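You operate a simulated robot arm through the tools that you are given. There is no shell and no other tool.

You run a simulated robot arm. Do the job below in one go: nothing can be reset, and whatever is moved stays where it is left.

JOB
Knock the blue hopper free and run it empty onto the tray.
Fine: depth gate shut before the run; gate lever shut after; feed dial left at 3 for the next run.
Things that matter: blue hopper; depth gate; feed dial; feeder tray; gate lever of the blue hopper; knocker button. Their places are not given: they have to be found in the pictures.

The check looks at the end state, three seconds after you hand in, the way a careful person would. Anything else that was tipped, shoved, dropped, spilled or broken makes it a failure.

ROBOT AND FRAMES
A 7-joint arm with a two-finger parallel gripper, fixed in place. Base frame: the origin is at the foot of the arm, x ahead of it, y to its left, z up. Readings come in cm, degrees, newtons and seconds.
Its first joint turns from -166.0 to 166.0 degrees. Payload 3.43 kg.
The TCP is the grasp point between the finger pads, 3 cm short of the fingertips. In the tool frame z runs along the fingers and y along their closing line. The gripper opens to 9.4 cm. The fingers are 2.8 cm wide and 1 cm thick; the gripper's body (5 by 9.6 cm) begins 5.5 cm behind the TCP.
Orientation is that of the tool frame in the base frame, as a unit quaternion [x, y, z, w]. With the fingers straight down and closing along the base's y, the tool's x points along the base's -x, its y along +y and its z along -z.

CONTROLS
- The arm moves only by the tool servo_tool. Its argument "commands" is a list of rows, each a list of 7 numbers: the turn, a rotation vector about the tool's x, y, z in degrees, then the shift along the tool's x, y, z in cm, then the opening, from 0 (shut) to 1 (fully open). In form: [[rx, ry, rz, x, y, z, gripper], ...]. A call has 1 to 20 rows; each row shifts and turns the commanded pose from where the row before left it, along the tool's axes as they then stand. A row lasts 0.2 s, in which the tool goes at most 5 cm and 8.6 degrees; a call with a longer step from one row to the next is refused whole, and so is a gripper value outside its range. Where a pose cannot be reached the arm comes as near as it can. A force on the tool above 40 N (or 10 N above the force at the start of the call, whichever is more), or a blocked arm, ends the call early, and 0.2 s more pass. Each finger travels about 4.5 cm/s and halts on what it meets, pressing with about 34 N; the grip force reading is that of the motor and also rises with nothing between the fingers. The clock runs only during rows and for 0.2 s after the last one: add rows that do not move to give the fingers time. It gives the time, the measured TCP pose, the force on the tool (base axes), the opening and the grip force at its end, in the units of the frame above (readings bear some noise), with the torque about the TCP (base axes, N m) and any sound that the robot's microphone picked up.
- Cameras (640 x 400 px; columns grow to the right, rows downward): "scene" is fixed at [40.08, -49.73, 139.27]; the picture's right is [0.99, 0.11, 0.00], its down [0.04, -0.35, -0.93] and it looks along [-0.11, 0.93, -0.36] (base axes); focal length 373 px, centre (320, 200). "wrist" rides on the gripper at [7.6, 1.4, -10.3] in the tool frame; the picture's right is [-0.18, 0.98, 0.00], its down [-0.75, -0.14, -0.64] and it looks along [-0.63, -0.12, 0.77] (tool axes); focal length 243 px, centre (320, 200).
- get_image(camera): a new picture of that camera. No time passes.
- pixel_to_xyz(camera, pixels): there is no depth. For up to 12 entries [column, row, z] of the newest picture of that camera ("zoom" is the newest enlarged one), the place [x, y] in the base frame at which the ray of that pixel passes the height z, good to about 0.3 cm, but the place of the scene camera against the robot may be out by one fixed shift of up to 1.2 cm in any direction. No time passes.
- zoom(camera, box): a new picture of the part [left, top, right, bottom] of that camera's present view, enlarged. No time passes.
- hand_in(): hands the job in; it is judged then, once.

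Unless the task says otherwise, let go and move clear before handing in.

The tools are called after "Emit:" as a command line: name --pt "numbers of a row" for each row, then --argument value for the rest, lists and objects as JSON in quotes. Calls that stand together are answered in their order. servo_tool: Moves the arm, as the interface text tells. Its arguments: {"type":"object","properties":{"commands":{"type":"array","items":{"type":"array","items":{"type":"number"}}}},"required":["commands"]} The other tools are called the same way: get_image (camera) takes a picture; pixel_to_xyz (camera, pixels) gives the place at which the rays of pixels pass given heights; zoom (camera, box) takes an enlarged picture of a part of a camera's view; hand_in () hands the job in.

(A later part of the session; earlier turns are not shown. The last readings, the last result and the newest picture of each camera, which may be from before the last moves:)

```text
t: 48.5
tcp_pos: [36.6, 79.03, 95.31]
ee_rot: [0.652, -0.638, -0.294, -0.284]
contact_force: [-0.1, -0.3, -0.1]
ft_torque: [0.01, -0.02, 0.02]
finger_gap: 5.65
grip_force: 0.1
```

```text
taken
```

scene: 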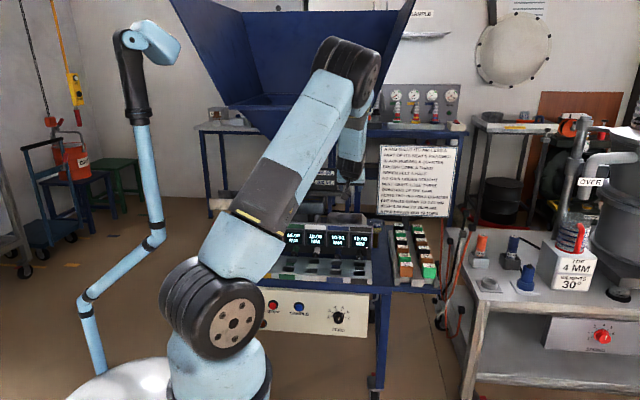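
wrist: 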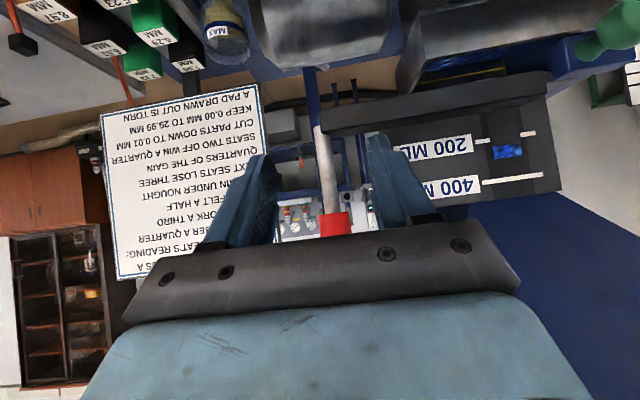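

I want to know whether the lever tilted at all, so I'll take rays for the stem foot (318,128) and the red grip's lower edge (334,212).

Emit:
pixel_to_xyz --camera "wrist" --pixels '[[318, 128, 89], [318, 128, 91], [318, 128, 93], [326, 170, 93], [326, 170, 95], [334, 212, 97], [334, 212, 97.5], [334, 212, 98], [334, 212, 98.5]]'

Emit:
zoom --camera "scene" --box '[310, 140, 390, 210]'

Emit:
zoom --camera "wrist" --box '[240, 60, 420, 240]'

```text
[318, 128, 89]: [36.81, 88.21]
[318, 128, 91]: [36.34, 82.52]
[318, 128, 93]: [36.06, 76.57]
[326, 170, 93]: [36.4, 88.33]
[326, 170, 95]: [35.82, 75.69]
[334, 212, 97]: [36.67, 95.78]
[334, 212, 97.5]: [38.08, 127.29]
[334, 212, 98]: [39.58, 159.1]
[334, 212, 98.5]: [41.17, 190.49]
```

```text
5.71 times, centred on (350, 175) of scene
```

zoom: 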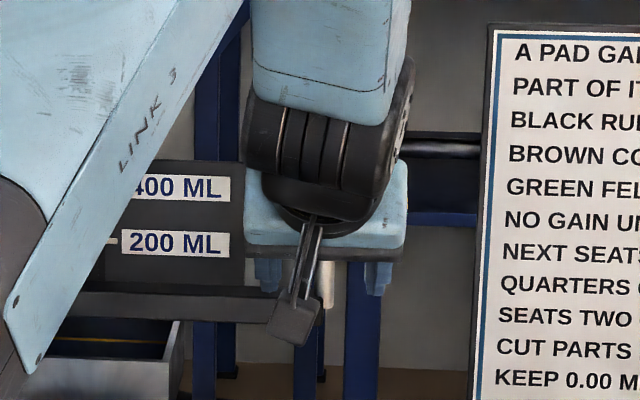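

```text
2.22 times, centred on (330, 150) of wrist
```

zoom: 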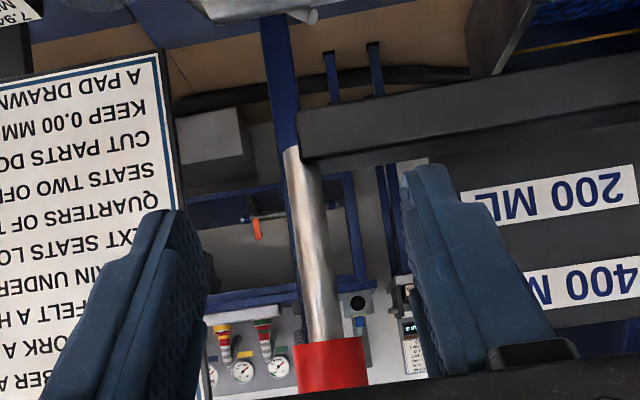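

The side-on view can't resolve the y motion. I'll shift the gripper left so the scene camera can see the lever, and compare with the earlier 8× zoom (grip at (572,92)–(572,205)).

Emit:
servo_tool --pt "0 0 0 0 3.5 0 0.4" --pt "0 0 0 0 3.5 0 0.4" --pt "0 0 0 0 3.5 0 0.4" --pt "0 0 0 0 0 0 0.4"

Emit:
zoom --camera "scene" --box '[280, 150, 360, 200]'

Emit:
get_image --camera "wrist"

Emit:
zoom --camera "wrist" --box '[220, 40, 480, 220]'

```text
t: 49.5
tcp_pos: [25.98, 78.6, 95.24]
ee_rot: [0.652, -0.639, -0.294, -0.284]
contact_force: [-0.1, -0.2, 0.3]
ft_torque: [-0.01, 0.02, -0.01]
finger_gap: 3.77
grip_force: 0.0
```

```text
8.00 times, centred on (320, 175) of scene
```

zoom: 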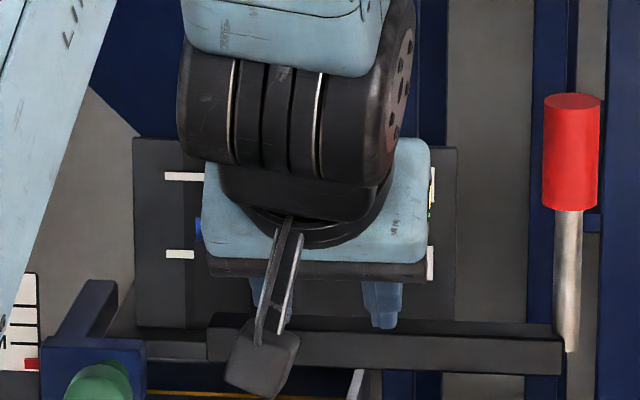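

```text
taken
```

wrist: 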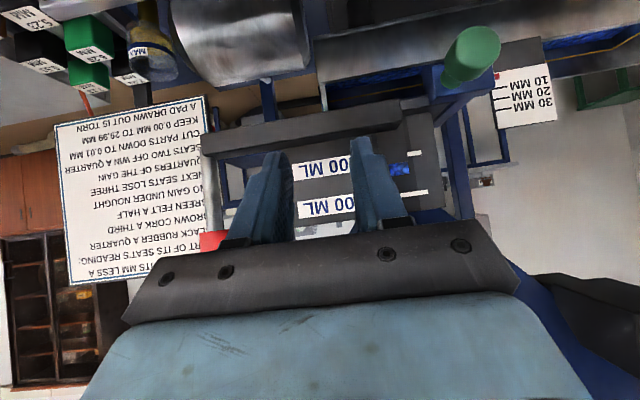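

```text
2.22 times, centred on (350, 130) of wrist
```

zoom: 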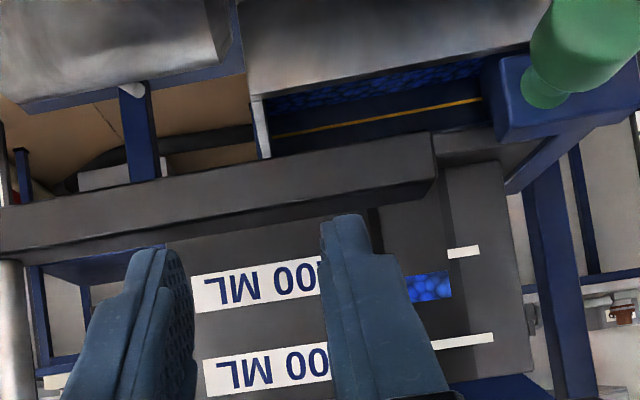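

The handle looks almost unchanged. The bar's near end, at zoom (435,160), sits right under the outlet centre, so the lever most likely swings horizontally toward me about a pivot there. I'll return to x≈36.6, flatten the pitch, and grip the red part for a firmer, slower pull.

Emit:
servo_tool --pt "0 0 0 0 -3.5 0 0.6" --pt "0 0 0 0 -3.5 0 0.6" --pt "0 0 0 0 -3.5 0 0.6" --pt "0 -5 0 0 0 0 0.6" --pt "0 -5 0 0 0 0 0.6" --pt "0 -5 0 0 0 0 0.6" --pt "0 0 0 0 0 0 0.6"

Emit:
get_image --camera "scene"

Emit:
get_image --camera "wrist"

```text
t: 51.0
tcp_pos: [36.46, 79.05, 95.45]
ee_rot: [0.608, -0.597, -0.376, -0.365]
contact_force: [0.2, 0.3, 0.4]
ft_torque: [0.02, -0.02, 0.0]
finger_gap: 5.65
grip_force: 0.0
```

```text
taken
```

scene: 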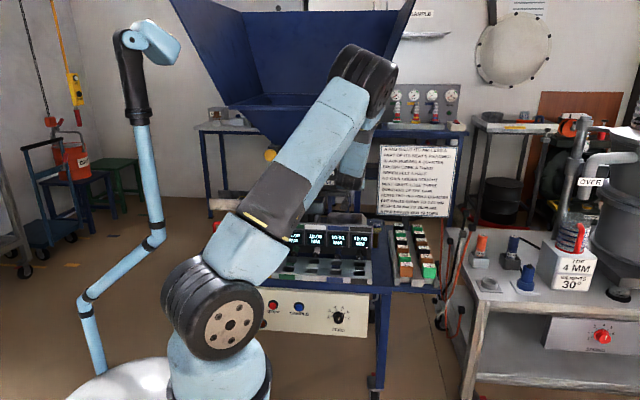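

```text
taken
```

wrist: 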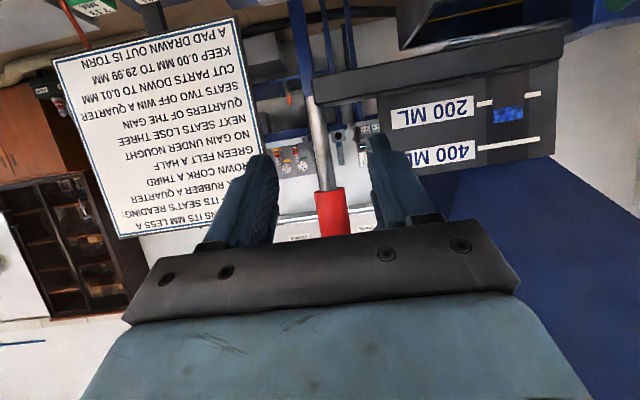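

Pitch 27° is reached without trouble and the handle is centred at (330,190). I'll rise to the middle of the red grip and move forward around it.

Emit:
servo_tool --pt "0 0 0 -2.23 0 -1.14 0.6" --pt "0 0 0 -2.23 0 -1.14 0.6" --pt "0 0 0 -1.4 -0.1 2.76 0.6" --pt "0 0 0 -1.4 0 2.76 0.6" --pt "0 0 0 0 0 0 0.6"

Emit:
get_image --camera "scene"

Emit:
get_image --camera "wrist"

```text
t: 52.2
tcp_pos: [36.55, 85.29, 100.55]
ee_rot: [0.607, -0.597, -0.375, -0.366]
contact_force: [0.7, -0.1, -0.4]
ft_torque: [-0.01, 0.0, -0.02]
finger_gap: 5.62
grip_force: 0.0
```

```text
taken
```

scene: 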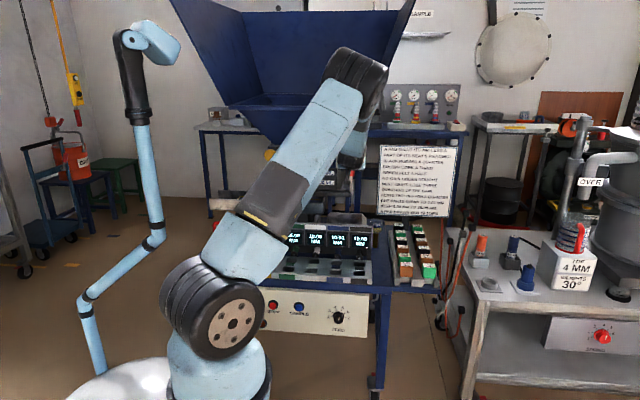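

```text
taken
```

wrist: 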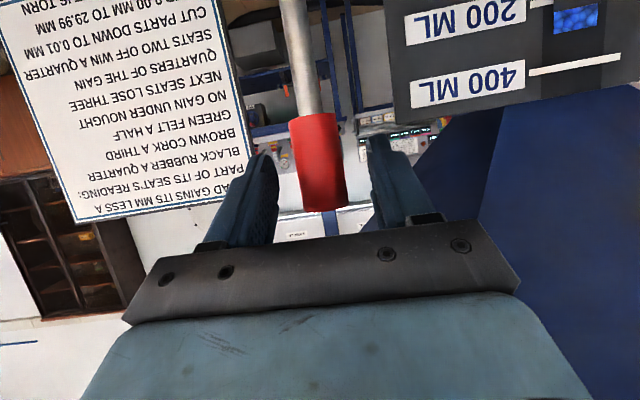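

The red grip sits fully between the fingers at (318,160). I'll close on it.

Emit:
servo_tool --pt "0 0 0 0 0 0 0.35" --pt "0 0 0 0 0 0 0.2" --pt "0 0 0 0 0 0 0.0" --pt "0 0 0 0 0 0 0.0" --pt "0 0 0 0 0 0 0.0"

```text
t: 53.5
tcp_pos: [36.44, 85.16, 100.64]
ee_rot: [0.607, -0.597, -0.375, -0.366]
contact_force: [-5.4, -0.1, -1.1]
ft_torque: [-0.03, 0.0, 0.04]
finger_gap: 2.98
grip_force: 45.0
```

Held at a 2.98 cm gap. Now a slow, steady pull toward −y.

Emit:
servo_tool --pt "0 0 0 0.045 0 -0.089 0.0" --pt "0 0 0 0.045 0 -0.089 0.0" --pt "0 0 0 0.045 0 -0.089 0.0" --pt "0 0 0 0.045 0 -0.089 0.0" --pt "0 0 0 0.045 0 -0.089 0.0" --pt "0 0 0 0.045 0 -0.089 0.0" --pt "0 0 0 0 0 0 0.0" --pt "0 0 0 0 0 0 0.0"

```text
t: 55.2
tcp_pos: [36.55, 84.77, 100.52]
ee_rot: [0.608, -0.596, -0.377, -0.365]
contact_force: [-6.9, 13.3, 3.0]
ft_torque: [1.45, -0.71, 0.08]
finger_gap: 2.7
grip_force: 44.8
```

The reaction passes through z≈90, 10 cm below the grip, which means the lever foot is hinged there about the x axis. My clamped grip can't just translate, so I'll pull and rotate together in an arc about the foot at (86.6, 90.5).

Emit:
servo_tool --pt "0 -1.5 0 0.161 0 -0.211 0.0" --pt "0 -1.5 0 0.161 0 -0.211 0.0" --pt "0 -1.5 0 0.155 0 -0.216 0.0" --pt "0 -1.5 0 0.15 0 -0.22 0.0" --pt "0 0 0 0 0 0 0.0"

```text
t: 56.5
tcp_pos: [36.56, 83.55, 100.21]
ee_rot: [0.588, -0.577, -0.407, -0.395]
contact_force: [-10.0, -1.2, -4.8]
ft_torque: [-0.33, -1.35, -0.03]
finger_gap: 2.69
grip_force: 44.6
```

That worked. The lever tilted toward me at low force (y 84.77→83.55). I'll continue the same arc in small steps and watch for reach limits and sound.

Emit:
servo_tool --pt "0 -1.5 0 0.164 0 -0.21 0.0" --pt "0 -1.5 0 0.164 0 -0.21 0.0" --pt "0 -1.5 0 0.164 0 -0.21 0.0" --pt "0 -1.5 0 0.164 0 -0.21 0.0" --pt "0 0 0 0 0 0 0.0"

Emit:
get_image --camera "scene"

Emit:
get_image --camera "wrist"

```text
t: 57.6
tcp_pos: [36.58, 82.87, 100.07]
ee_rot: [0.566, -0.554, -0.438, -0.425]
contact_force: [-15.4, -7.6, -12.0]
ft_torque: [-1.24, -1.32, -0.21]
finger_gap: 2.67
grip_force: 44.8
```

```text
taken
```

scene: 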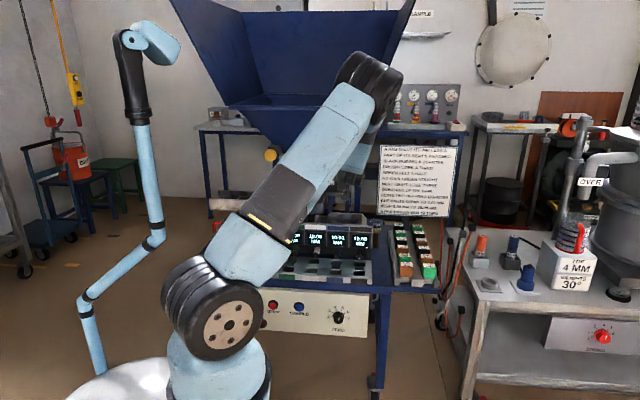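

```text
taken
```

wrist: 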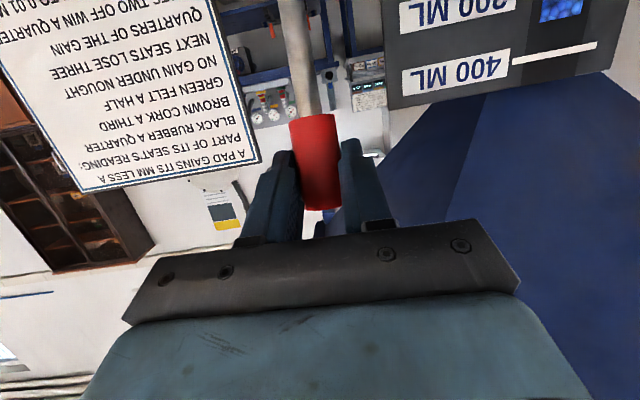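

Tool position and rotation agree that the lever has tilted about 13°, and my pitch is down to 15°. To avoid a wrist limit, I'll release, back off, and check how the lever sits.

Emit:
servo_tool --pt "0 0 0 0 0 0 0.3" --pt "0 0 0 0 0 0 0.6" --pt "0 0 0 0 0 0 0.6" --pt "0 0 0 0 0 -2.5 0.6" --pt "0 0 0 0 0 -2.5 0.6" --pt "0 0 0 0 0 0 0.6"

Emit:
get_image --camera "wrist"

Emit:
zoom --camera "scene" --box '[280, 150, 400, 240]'

```text
t: 59.0
tcp_pos: [36.7, 77.99, 101.52]
ee_rot: [0.566, -0.555, -0.438, -0.424]
contact_force: [-0.1, 0.1, 0.1]
ft_torque: [0.03, 0.0, -0.01]
finger_gap: 5.65
grip_force: 0.0
```

```text
taken
```

wrist: 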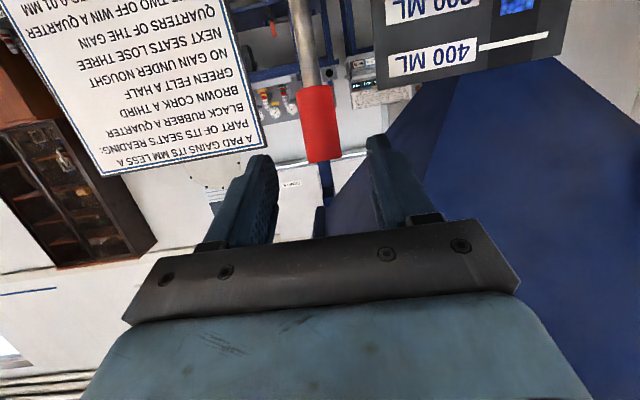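

```text
4.44 times, centred on (340, 195) of scene
```

zoom: 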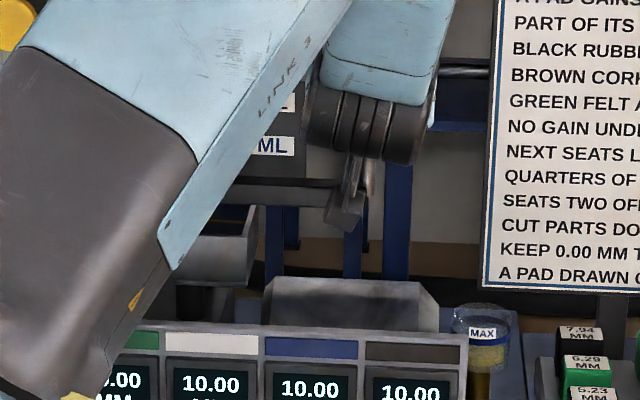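

I'll pitch back down to a comfortable angle and slide left, so the scene camera can see the lever and window.

Emit:
servo_tool --pt "0 6 0 0 0 0 0.6" --pt "0 6 0 0 0 0 0.6" --pt "0 6 0 0 0 0 0.6" --pt "0 6 0 0 0 0 0.6" --pt "0 0 0 0 3.5 0 0.6" --pt "0 0 0 0 3.5 0 0.6" --pt "0 0 0 0 3 0 0.6" --pt "0 0 0 0 0 0 0.6"

Emit:
get_image --camera "scene"

Emit:
zoom --camera "scene" --box '[280, 150, 360, 200]'

Emit:
get_image --camera "wrist"

```text
t: 60.9
tcp_pos: [26.58, 77.6, 101.47]
ee_rot: [0.645, -0.63, -0.311, -0.3]
contact_force: [-0.2, 0.1, -0.4]
ft_torque: [0.01, 0.01, -0.01]
finger_gap: 5.63
grip_force: 0.0
```

```text
taken
```

scene: 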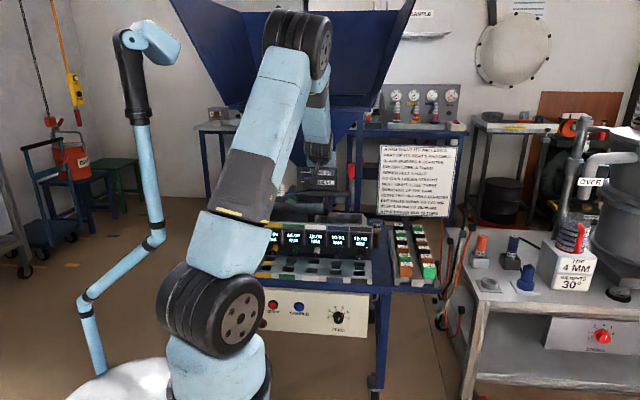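

```text
8.00 times, centred on (320, 175) of scene
```

zoom: 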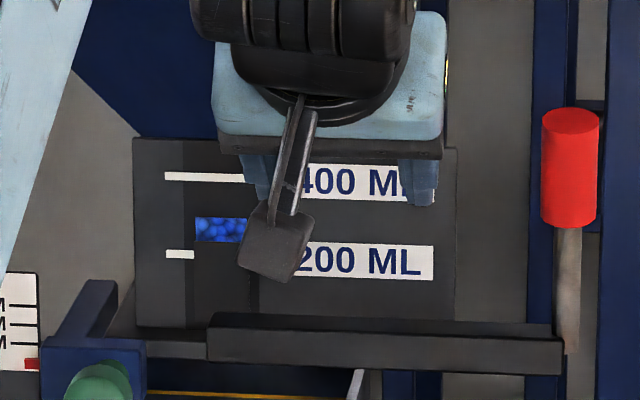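

```text
taken
```

wrist: 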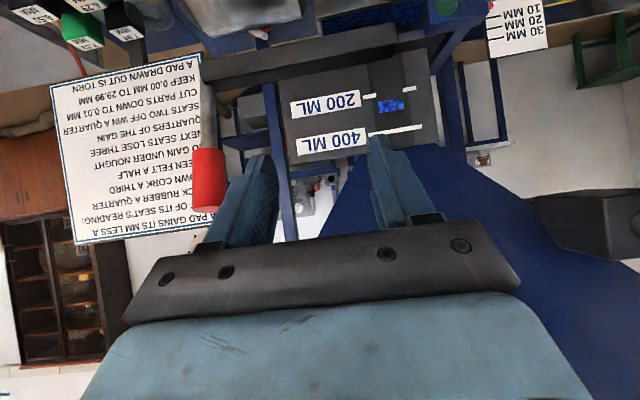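

The lever has stayed tilted toward me: in the zoom the grip dropped from rows 92–205 to 108–227, with the foot fixed. The window is unchanged, so I'll re-grip the red handle at about 33° pitch and tilt it further.

Emit:
servo_tool --pt "0 0 0 0 -3.3 0 0.6" --pt "0 0 0 0 -3.3 0 0.6" --pt "0 0 0 0 -3.1 0 0.6" --pt "0 -3 0 0 0 0 0.6" --pt "0 -3 0 0 0 0 0.6" --pt "0 0 0 -0.4 0 3.2 0.6" --pt "0 0 0 -0.4 0 3.2 0.6" --pt "0 0 0 0 0 0 0.6"

Emit:
get_image --camera "wrist"

Emit:
get_image --camera "scene"

```text
t: 62.6
tcp_pos: [36.38, 83.36, 98.48]
ee_rot: [0.627, -0.614, -0.344, -0.333]
contact_force: [0.4, 0.5, 0.6]
ft_torque: [-0.01, 0.01, 0.0]
finger_gap: 5.63
grip_force: 0.0
```

```text
taken
```

wrist: 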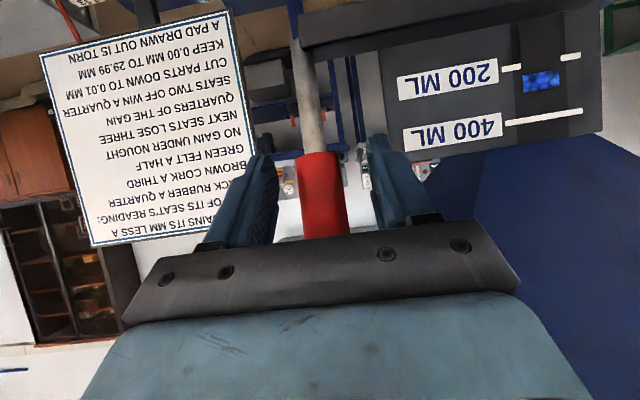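

```text
taken
```

scene: 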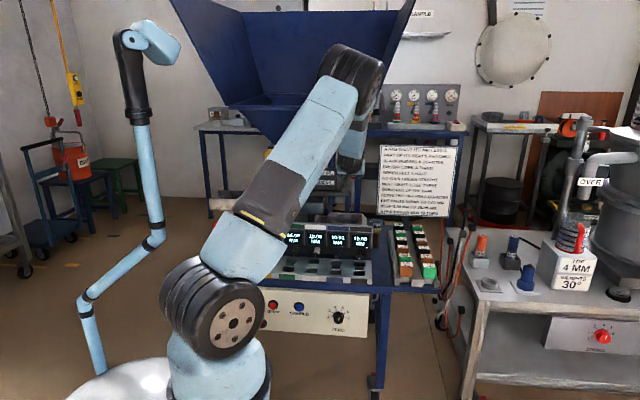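

The red grip is between the fingers again at (322,195). I'll close, then continue the arc about the foot.

Emit:
servo_tool --pt "0 0 0 0 0 0 0.3" --pt "0 0 0 0 0 0 0.1" --pt "0 0 0 0 0 0 0.0" --pt "0 0 0 0 0 0 0.0" --pt "0 -1.5 0 0.185 0 -0.13 0.0" --pt "0 -1.5 0 0.185 0 -0.13 0.0" --pt "0 -1.5 0 0.185 0 -0.13 0.0" --pt "0 -1.5 0 0.185 0 -0.13 0.0" --pt "0 -1.5 0 0.185 0 -0.13 0.0" --pt "0 -1.5 0 0.185 0 -0.13 0.0" --pt "0 0 0 0 0 0 0.0"

Emit:
get_image --camera "wrist"

```text
t: 65.0
tcp_pos: [36.52, 82.28, 97.99]
ee_rot: [0.598, -0.587, -0.392, -0.38]
contact_force: [13.1, -10.9, -10.9]
ft_torque: [-1.36, -0.93, -0.71]
finger_gap: 2.67
grip_force: 44.9
```

```text
taken
```

wrist: 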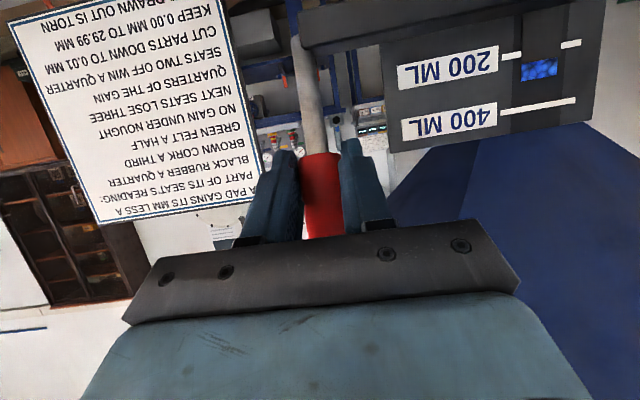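

The lever follows: the TCP moved to (82.28, 97.99) as expected for about 9°. I'll continue the arc.

Emit:
servo_tool --pt "0 -1.5 0 0.185 0 -0.13 0.0" --pt "0 -1.5 0 0.185 0 -0.13 0.0" --pt "0 -1.5 0 0.185 0 -0.13 0.0" --pt "0 -1.5 0 0.185 0 -0.13 0.0" --pt "0 -1.5 0 0.185 0 -0.13 0.0" --pt "0 -1.5 0 0.185 0 -0.13 0.0" --pt "0 0 0 0 0 0 0.0"

Emit:
get_image --camera "wrist"

Emit:
get_image --camera "scene"

```text
t: 66.7
tcp_pos: [36.52, 81.22, 97.26]
ee_rot: [0.564, -0.556, -0.438, -0.427]
contact_force: [17.1, -8.8, -0.7]
ft_torque: [-0.6, -0.9, -0.86]
finger_gap: 2.64
grip_force: 44.7
```

```text
taken
```

wrist: 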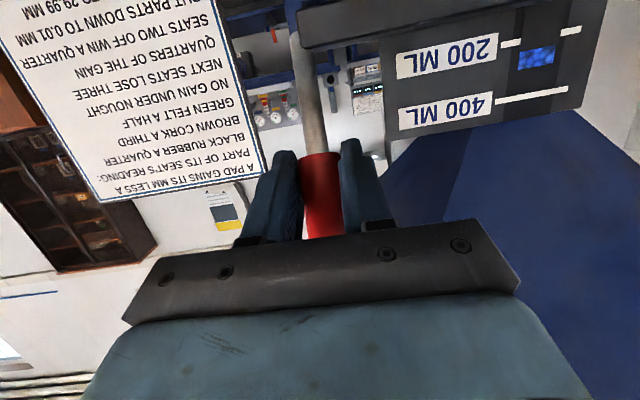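

```text
taken
```

scene: 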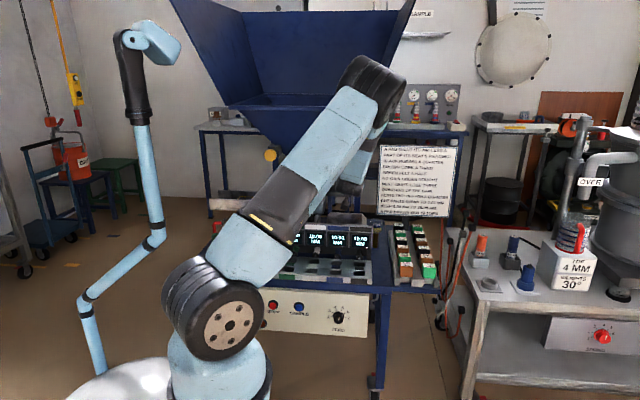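

The lever is now at roughly 30°. I'll release, back off, pitch down to about 45°, and re-grip for more travel.

Emit:
servo_tool --pt "0 0 0 0 0 0 0.3" --pt "0 0 0 0 0 0 0.6" --pt "0 0 0 0 0 0 0.6" --pt "0 0 0 0 0 -2 0.6" --pt "0 0 0 0 0 -2 0.6" --pt "0 6 0 0 0 0 0.6" --pt "0 6 0 0 0 0 0.6" --pt "0 6 0 0 0 0 0.6" --pt "0 6 0 0 0 0 0.6" --pt "0 6 0 0 0 0 0.6" --pt "0 0 0 0 0 0 0.6"

Emit:
get_image --camera "wrist"

Emit:
get_image --camera "scene"

Emit:
zoom --camera "wrist" --box '[240, 60, 600, 240]'

```text
t: 69.0
tcp_pos: [36.43, 77.5, 98.28]
ee_rot: [0.66, -0.646, -0.276, -0.266]
contact_force: [0.3, -0.4, 0.3]
ft_torque: [-0.02, -0.01, 0.01]
finger_gap: 5.65
grip_force: 0.2
```

```text
taken
```

wrist: 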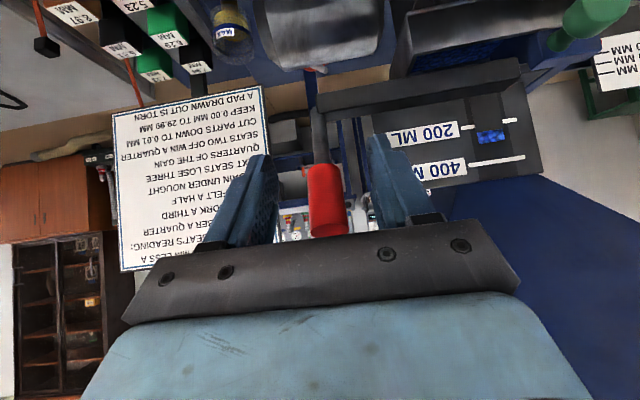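

```text
taken
```

scene: 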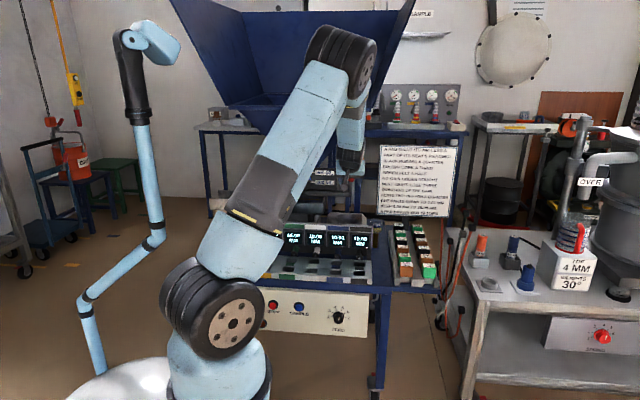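

```text
1.78 times, centred on (420, 150) of wrist
```

zoom: 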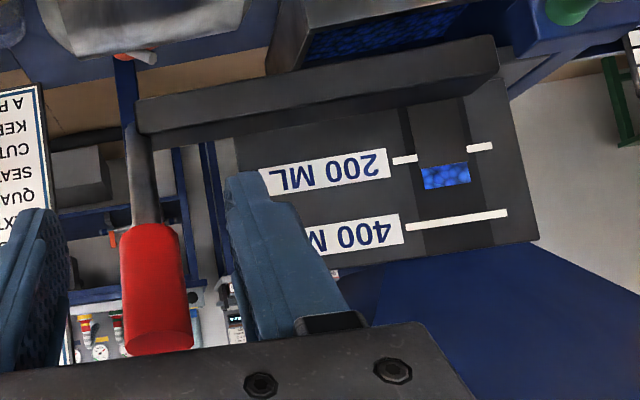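

The lever has clearly tilted toward me, with the red grip at zoom (155,290). I'll move in and grip again.

Emit:
servo_tool --pt "0 0 0 -1.6 0 1.15 0.6" --pt "0 0 0 -1.6 0 1.15 0.6" --pt "0 0 0 0 0 0 0.3" --pt "0 0 0 0 0 0 0.1" --pt "0 0 0 0 0 0 0.0" --pt "0 0 0 0 0 0 0.0" --pt "0 0 0 0 0 0 0.0"

Emit:
get_image --camera "wrist"

```text
t: 70.7
tcp_pos: [36.31, 81.32, 98.94]
ee_rot: [0.659, -0.646, -0.276, -0.267]
contact_force: [15.0, 4.8, -0.5]
ft_torque: [0.34, -0.01, -0.16]
finger_gap: 3.13
grip_force: 45.1
```

```text
taken
```

wrist: 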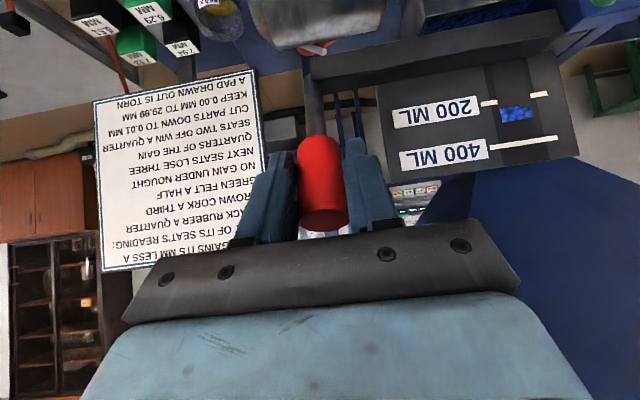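

I have a good grip at a 3.13 cm gap. I'll swing another ~24° about the foot in two stages, checking the force.

Emit:
servo_tool --pt "0 -2 0 0.339 -0.02 -0.078 0.0" --pt "0 -2 0 0.339 -0.02 -0.078 0.0" --pt "0 -2 0 0.339 -0.02 -0.078 0.0" --pt "0 -2 0 0.339 -0.02 -0.078 0.0" --pt "0 -2 0 0.339 -0.02 -0.078 0.0" --pt "0 -2 0 0.339 -0.02 -0.078 0.0" --pt "0 0 0 0 0 0 0.0"

Emit:
get_image --camera "wrist"

```text
t: 72.2
tcp_pos: [36.46, 79.51, 97.47]
ee_rot: [0.628, -0.614, -0.344, -0.332]
contact_force: [-1.5, -3.6, -2.9]
ft_torque: [-0.43, -0.17, -0.18]
finger_gap: 3.11
grip_force: 45.5
```

```text
taken
```

wrist: 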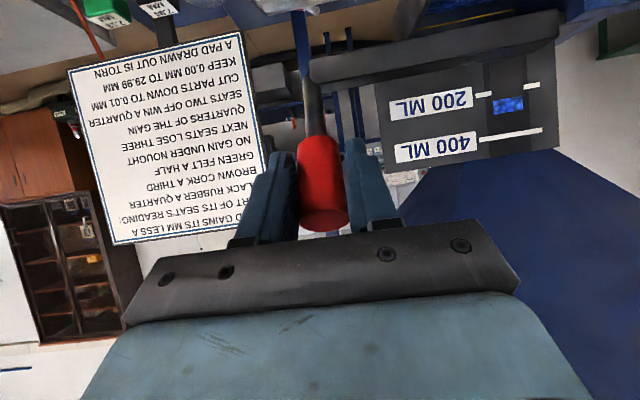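

Smooth, with low forces. I'll continue.

Emit:
servo_tool --pt "0 -2 0 0.339 0 -0.078 0.0" --pt "0 -2 0 0.339 0 -0.078 0.0" --pt "0 -2 0 0.339 0 -0.078 0.0" --pt "0 -2 0 0.339 0 -0.078 0.0" --pt "0 -2 0 0.339 0 -0.078 0.0" --pt "0 -2 0 0.339 0 -0.078 0.0" --pt "0 0 0 0 0 0 0.0"

Emit:
get_image --camera "wrist"

Emit:
get_image --camera "scene"

```text
t: 73.8
tcp_pos: [36.52, 78.3, 95.98]
ee_rot: [0.588, -0.576, -0.408, -0.395]
contact_force: [-10.0, -6.5, 0.3]
ft_torque: [-0.22, -0.34, -0.12]
finger_gap: 3.09
grip_force: 45.4
```

```text
taken
```

wrist: 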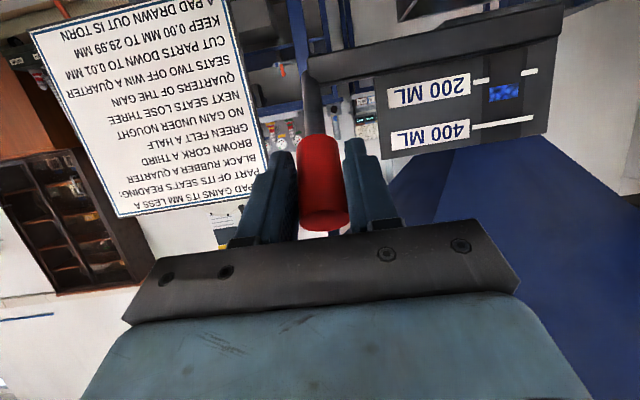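

```text
taken
```

scene: 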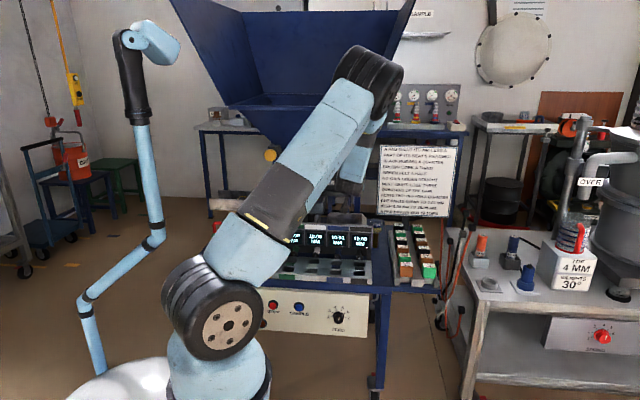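

The lever is now at about 54°. I'll zoom in on the level window and outlet for any flow.

Emit:
zoom --camera "wrist" --box '[340, 0, 600, 160]'

Emit:
zoom --camera "scene" --box '[240, 150, 380, 240]'

```text
2.46 times, centred on (470, 80) of wrist
```

zoom: 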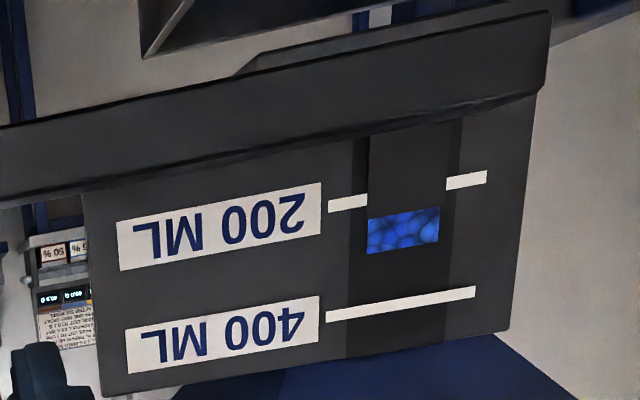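

```text
4.44 times, centred on (310, 195) of scene
```

zoom: 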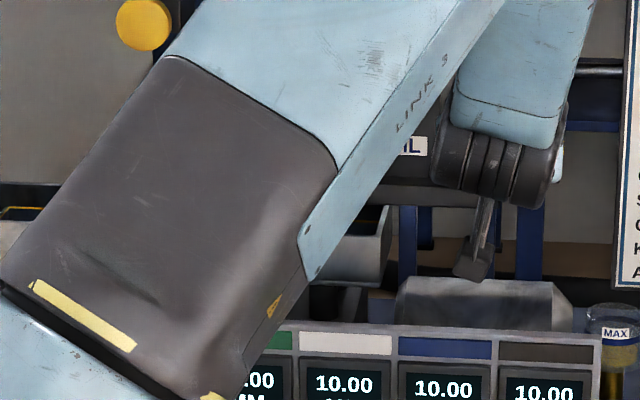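

The window still shows granules hanging just above the 200 ml mark with a gap below, so it looks bridged. I'll open the lever a bit further, carefully.

Emit:
servo_tool --pt "0 -2 0 0.339 0 -0.078 0.0" --pt "0 -2 0 0.339 0 -0.078 0.0" --pt "0 -2 0 0.339 0 -0.078 0.0" --pt "0 -2 0 0.339 0 -0.078 0.0" --pt "0 0 0 0 0 0 0.0"

Emit:
get_image --camera "wrist"

```text
t: 75.0
tcp_pos: [36.46, 77.48, 94.77]
ee_rot: [0.557, -0.547, -0.447, -0.436]
contact_force: [-5.0, 9.2, 11.0]
ft_torque: [-0.41, -0.29, -0.39]
finger_gap: 2.68
grip_force: 44.5
```

```text
taken
```

wrist: 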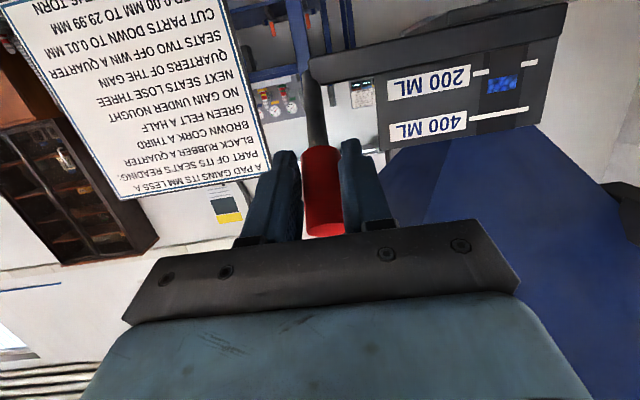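

The resistance rises near about 62°, so the lever is near its open stop. I'll release it, pitch down while still straddling it, and back away.

Emit:
servo_tool --pt "0 0 0 0 0 0 0.3" --pt "0 0 0 0 0 0 0.6" --pt "0 0 0 0 0 0 0.6" --pt "0 6 0 0 0 0 0.6" --pt "0 6 0 0 0 0 0.6" --pt "0 6 0 0 0 0 0.6" --pt "0 6 0 0 0 0 0.6" --pt "0 0 0 0 0 -2 0.6" --pt "0 0 0 0 0 -3 0.6" --pt "0 0 0 0 0 -3 0.6" --pt "0 0 0 0 0 0 0.6"

Emit:
get_image --camera "wrist"

Emit:
get_image --camera "scene"

```text
t: 77.5
tcp_pos: [36.75, 70.82, 99.49]
ee_rot: [0.639, -0.625, -0.323, -0.311]
contact_force: [-0.3, 0.1, -0.4]
ft_torque: [0.0, 0.01, 0.04]
finger_gap: 5.63
grip_force: 0.0
```

```text
taken
```

wrist: 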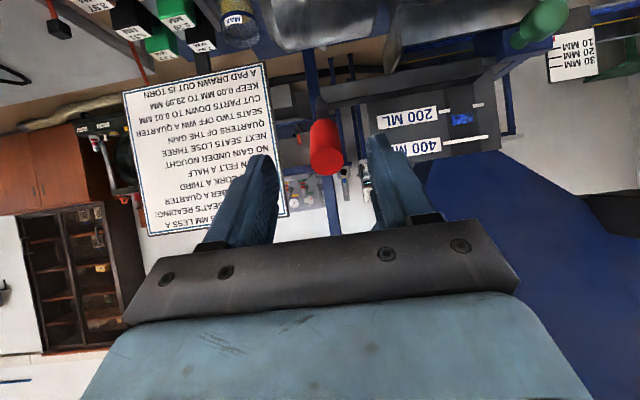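

```text
taken
```

scene: 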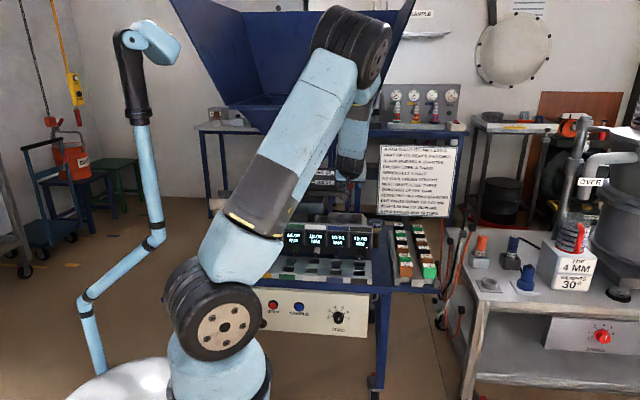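

The handle now points at the camera, red end at (326,155), so the lever is open. I'll check the window and tray for flow.

Emit:
zoom --camera "wrist" --box '[300, 0, 600, 180]'

Emit:
zoom --camera "scene" --box '[260, 150, 380, 240]'

```text
2.13 times, centred on (450, 90) of wrist
```

zoom: 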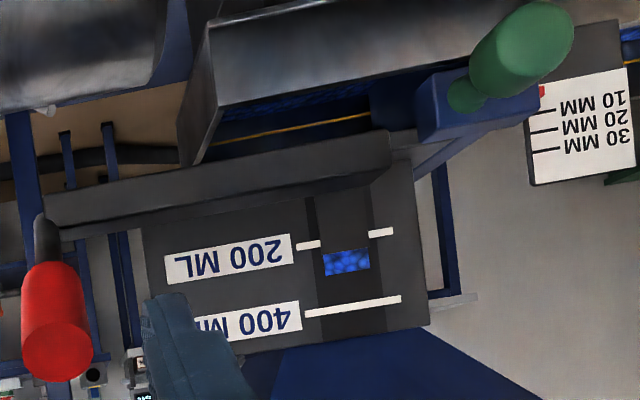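

```text
4.44 times, centred on (320, 195) of scene
```

zoom: 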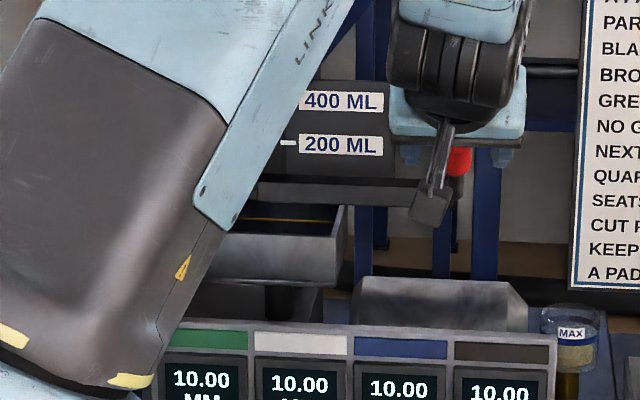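

There's still no flow and it's still bridged, with granules above the 200 ml mark and the lever open. Now I'll go and knock the hopper. First I back up to the safe spot and roll the tool back +90°.

Emit:
servo_tool --pt "0 0 0 -1.34 0 -3.2 0.3" --pt "0 0 0 -1.34 0 -3.2 0.0" --pt "0 0 0 -1.34 0 -3.2 0.0" --pt "0 3.2 0 0 3 0 0.0" --pt "0 0 0 0 3 0 0.0" --pt "0 0 0 0 2.7 0 0.0" --pt "0 0 0 0 0 0 0.0"

Emit:
servo_tool --pt "0 0 8.2 0 0 0 0.0" --pt "0 0 8.2 0 0 0 0.0" --pt "0 0 8.2 0 0 0 0.0" --pt "0 0 8.2 0 0 0 0.0" --pt "0 0 8.2 0 0 0 0.0" --pt "0 0 8.2 0 0 0 0.0" --pt "0 0 8.2 0 0 0 0.0" --pt "0 0 8.2 0 0 0 0.0" --pt "0 0 8.2 0 0 0 0.0" --pt "0 0 8.2 0 0 0 0.0" --pt "0 0 8 0 0 0 0.0" --pt "0 0 0 0 0 0 0.0"

Emit:
get_image --camera "scene"

Emit:
get_image --camera "wrist"

```text
t: 79.0
tcp_pos: [28.08, 65.69, 108.68]
ee_rot: [0.647, -0.635, -0.303, -0.295]
contact_force: [-0.5, -0.9, -0.4]
ft_torque: [-0.01, -0.02, 0.04]
finger_gap: 0.0
grip_force: 33.0
```

```text
t: 81.7
tcp_pos: [28.09, 65.65, 108.52]
ee_rot: [-0.008, 0.906, 0.422, -0.007]
contact_force: [0.2, 0.9, -0.4]
ft_torque: [0.04, 0.02, 0.0]
finger_gap: 0.0
grip_force: 32.9
```

```text
taken
```

scene: 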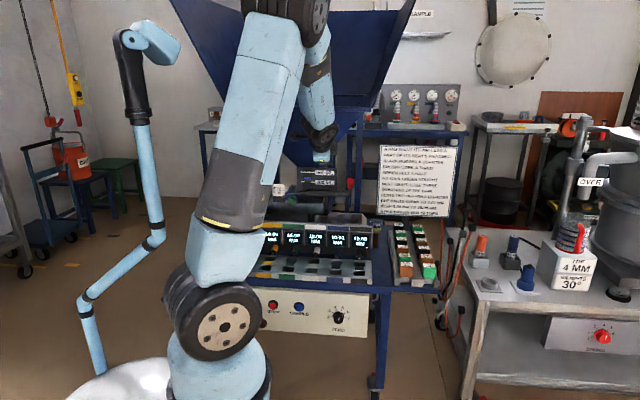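

```text
taken
```

wrist: 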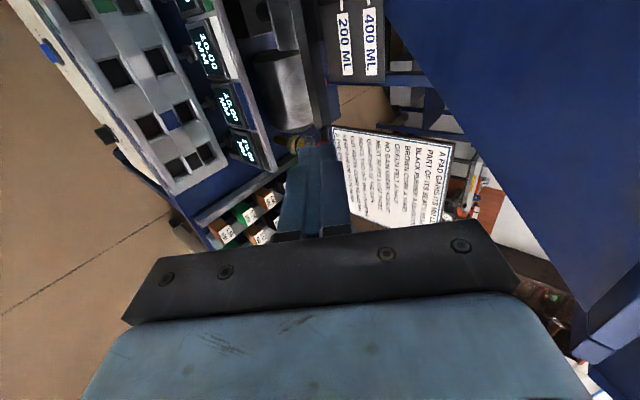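

The tool is rolled back with the camera on the left. I'll check the lever and window in the scene, then slide left to the knocker.

Emit:
servo_tool --pt "0 0 0 4 0 0 0.0" --pt "0 0 0 4 0 0 0.0" --pt "0 0 0 4 0 0 0.0" --pt "0 0 0 4 0 0 0.0" --pt "0 0 0 4 0 0 0.0" --pt "0 0 0 0 0 0 0.0"

Emit:
zoom --camera "scene" --box '[270, 150, 370, 220]'

Emit:
get_image --camera "wrist"

```text
t: 83.0
tcp_pos: [8.21, 65.2, 108.62]
ee_rot: [-0.009, 0.906, 0.423, -0.007]
contact_force: [1.2, 0.1, -0.2]
ft_torque: [0.0, 0.05, 0.08]
finger_gap: 0.02
grip_force: 33.2
```

```text
5.71 times, centred on (320, 185) of scene
```

zoom: 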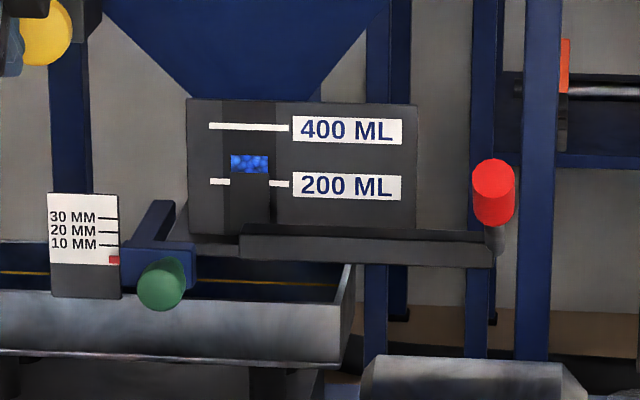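

```text
taken
```

wrist: 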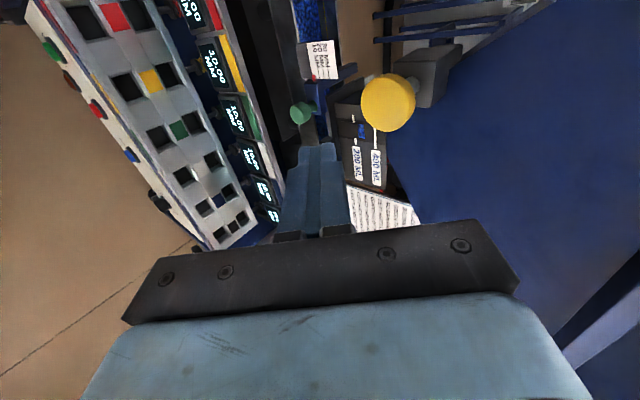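

The lever is open and the depth gate still reads 0. Now I'll press the knocker button to its stop again.

Emit:
servo_tool --pt "0 0 0 0.5 1.88 2.47 0.0" --pt "0 0 0 0 1.88 2.47 0.0" --pt "0 0 0 0 0.45 0.536 0.0" --pt "0 0 0 0 0.45 0.536 0.0" --pt "0 0 0 0 0.45 0.536 0.0" --pt "0 0 0 0 0.45 0.536 0.0" --pt "0 0 0 0 0.45 0.536 0.0" --pt "0 0 0 0 0.3 0.36 0.0" --pt "0 0 0 0 0 0 0.0"

Emit:
zoom --camera "scene" --box '[270, 150, 370, 220]'

Emit:
get_image --camera "wrist"

```text
t: 85.0
tcp_pos: [7.32, 75.24, 108.41]
ee_rot: [-0.01, 0.906, 0.423, -0.008]
contact_force: [-3.5, -16.5, -5.5]
ft_torque: [-0.38, 0.1, -0.08]
finger_gap: 0.0
grip_force: 33.4
```

```text
5.71 times, centred on (320, 185) of scene
```

zoom: 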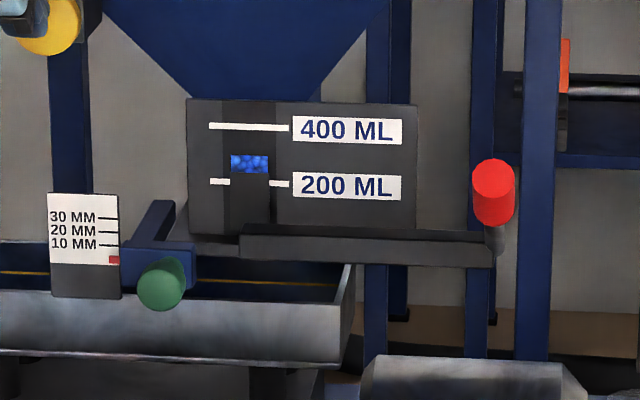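

```text
taken
```

wrist: 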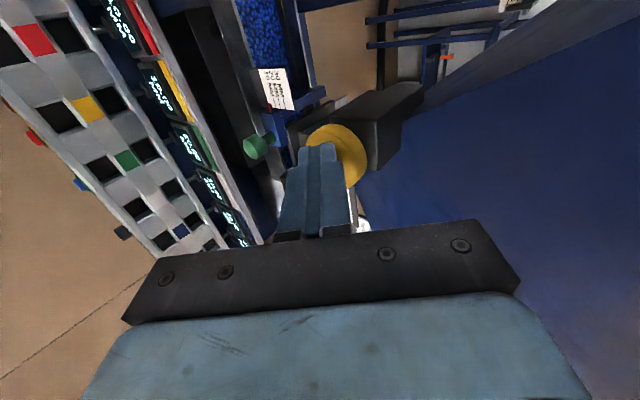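

The button is pressed (−16.5 N at y=75.24) but the window still shows the same granules. I'll push a little firmer, hold, then release and wait to see if it lets go.

Emit:
servo_tool --pt "0 0 0 0 0.08 0.1 0.0" --pt "0 0 0 0 0.05 0.06 0.0" --pt "0 0 0 0 0 0 0.0" --pt "0 0 0 0 0 0 0.0" --pt "0 0 0 0 -0.96 -1.15 0.0" --pt "0 0 0 0 -0.96 -1.15 0.0" --pt "0 0 0 0 -0.96 -1.15 0.0" --pt "0 0 0 0 0 0 0.0" --pt "0 0 0 0 0 0 0.0" --pt "0 0 0 0 0 0 0.0"

Emit:
zoom --camera "scene" --box '[270, 150, 370, 220]'

Emit:
get_image --camera "wrist"

```text
t: 85.6
tcp_pos: [7.31, 75.26, 108.53]
ee_rot: [-0.008, 0.906, 0.422, -0.009]
contact_force: [-16.6, -24.5, -2.4]
ft_torque: [-0.39, 0.23, 0.19]
finger_gap: 0.01
grip_force: 33.2
stopped in row 2: the force on the tool passed its limit at 42 N (the readings are from after the stop); the commanded pose is now the measured one
```

```text
5.71 times, centred on (320, 185) of scene
```

zoom: 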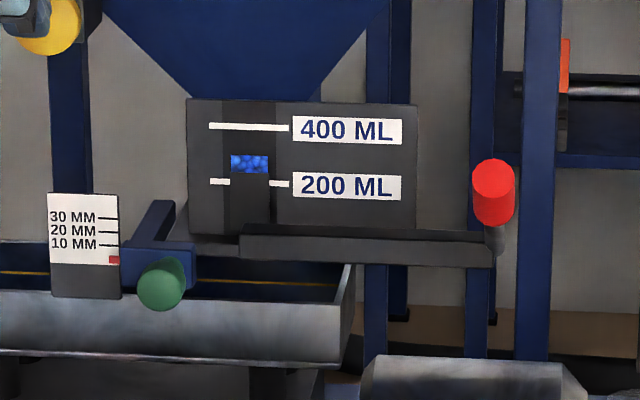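

```text
taken
```

wrist: 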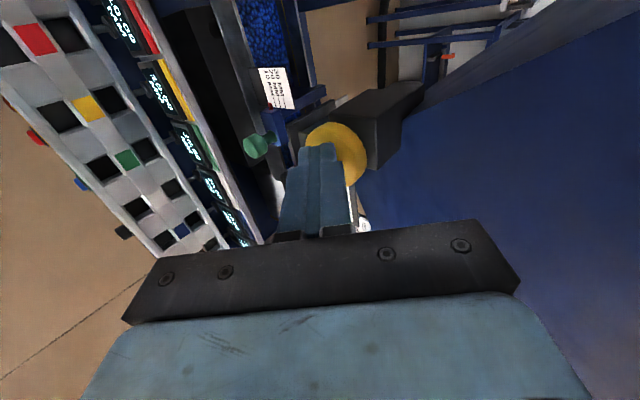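

There's still no effect: the window hasn't changed and there's no sound. The partly hidden brown button on the panel may be the real knocker control, so I'll back away and go read the panel labels.

Emit:
servo_tool --pt "0 0 0 0 -0.96 -1.15 0.0" --pt "0 0 0 0 -1.93 -2.3 0.0" --pt "0 0 0 0 -1.93 -2.3 0.0" --pt "0 0 0 -4 -1 -1 0.0" --pt "0 0 0 -4 0 0 0.0" --pt "0 0 0 -4 0 0 0.0" --pt "0 0 0 -4 0 0 0.0" --pt "0 0 0 -4 0 0 0.0" --pt "0 0 0 0 0 0 0.0"

Emit:
servo_tool --pt "0 0 -8.2 0 0 0 0.0" --pt "0 0 -8.2 0 0 0 0.0" --pt "0 0 -8.2 0 0 0 0.0" --pt "0 0 -8.2 0 0 0 0.0" --pt "0 0 -8.2 0 0 0 0.0" --pt "0 0 -8.2 0 0 0 0.0" --pt "0 0 -8.2 0 0 0 0.0" --pt "0 0 -8.2 0 0 0 0.0" --pt "0 0 -8.2 0 0 0 0.0" --pt "0 0 -8.2 0 0 0 0.0" --pt "0 0 -8 0 0 0 0.0" --pt "0 0 0 0 0 0 0.0"

Emit:
zoom --camera "scene" --box '[270, 150, 370, 220]'

Emit:
get_image --camera "scene"

```text
t: 87.6
tcp_pos: [27.45, 66.62, 108.39]
ee_rot: [-0.01, 0.906, 0.423, -0.008]
contact_force: [-0.8, 0.0, 0.2]
ft_torque: [-0.01, 0.01, -0.05]
finger_gap: 0.0
grip_force: 31.9
```

```text
t: 90.2
tcp_pos: [27.66, 66.95, 107.98]
ee_rot: [0.648, -0.634, -0.304, -0.293]
contact_force: [-0.1, 0.1, 0.8]
ft_torque: [0.0, 0.01, -0.01]
finger_gap: 0.0
grip_force: 33.0
```

```text
5.71 times, centred on (320, 185) of scene
```

zoom: 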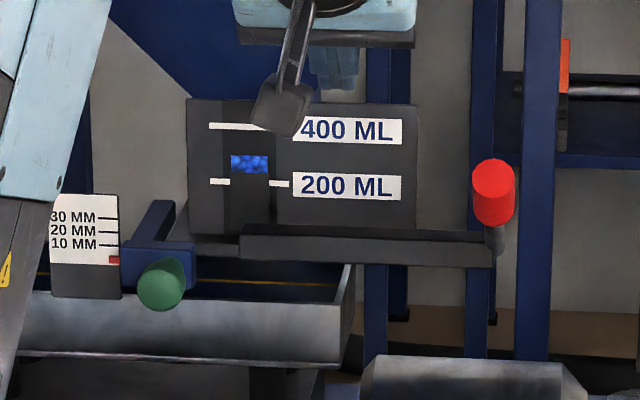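

```text
taken
```

scene: 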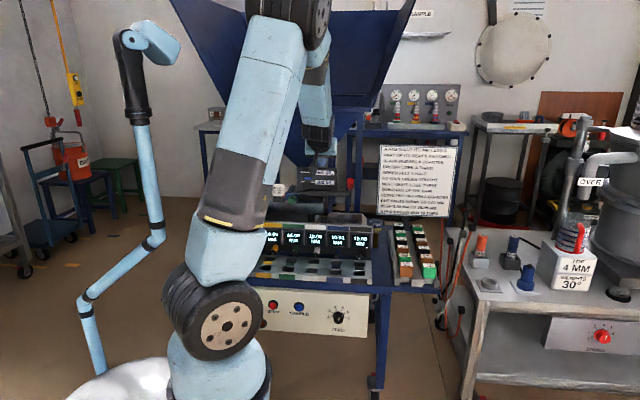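

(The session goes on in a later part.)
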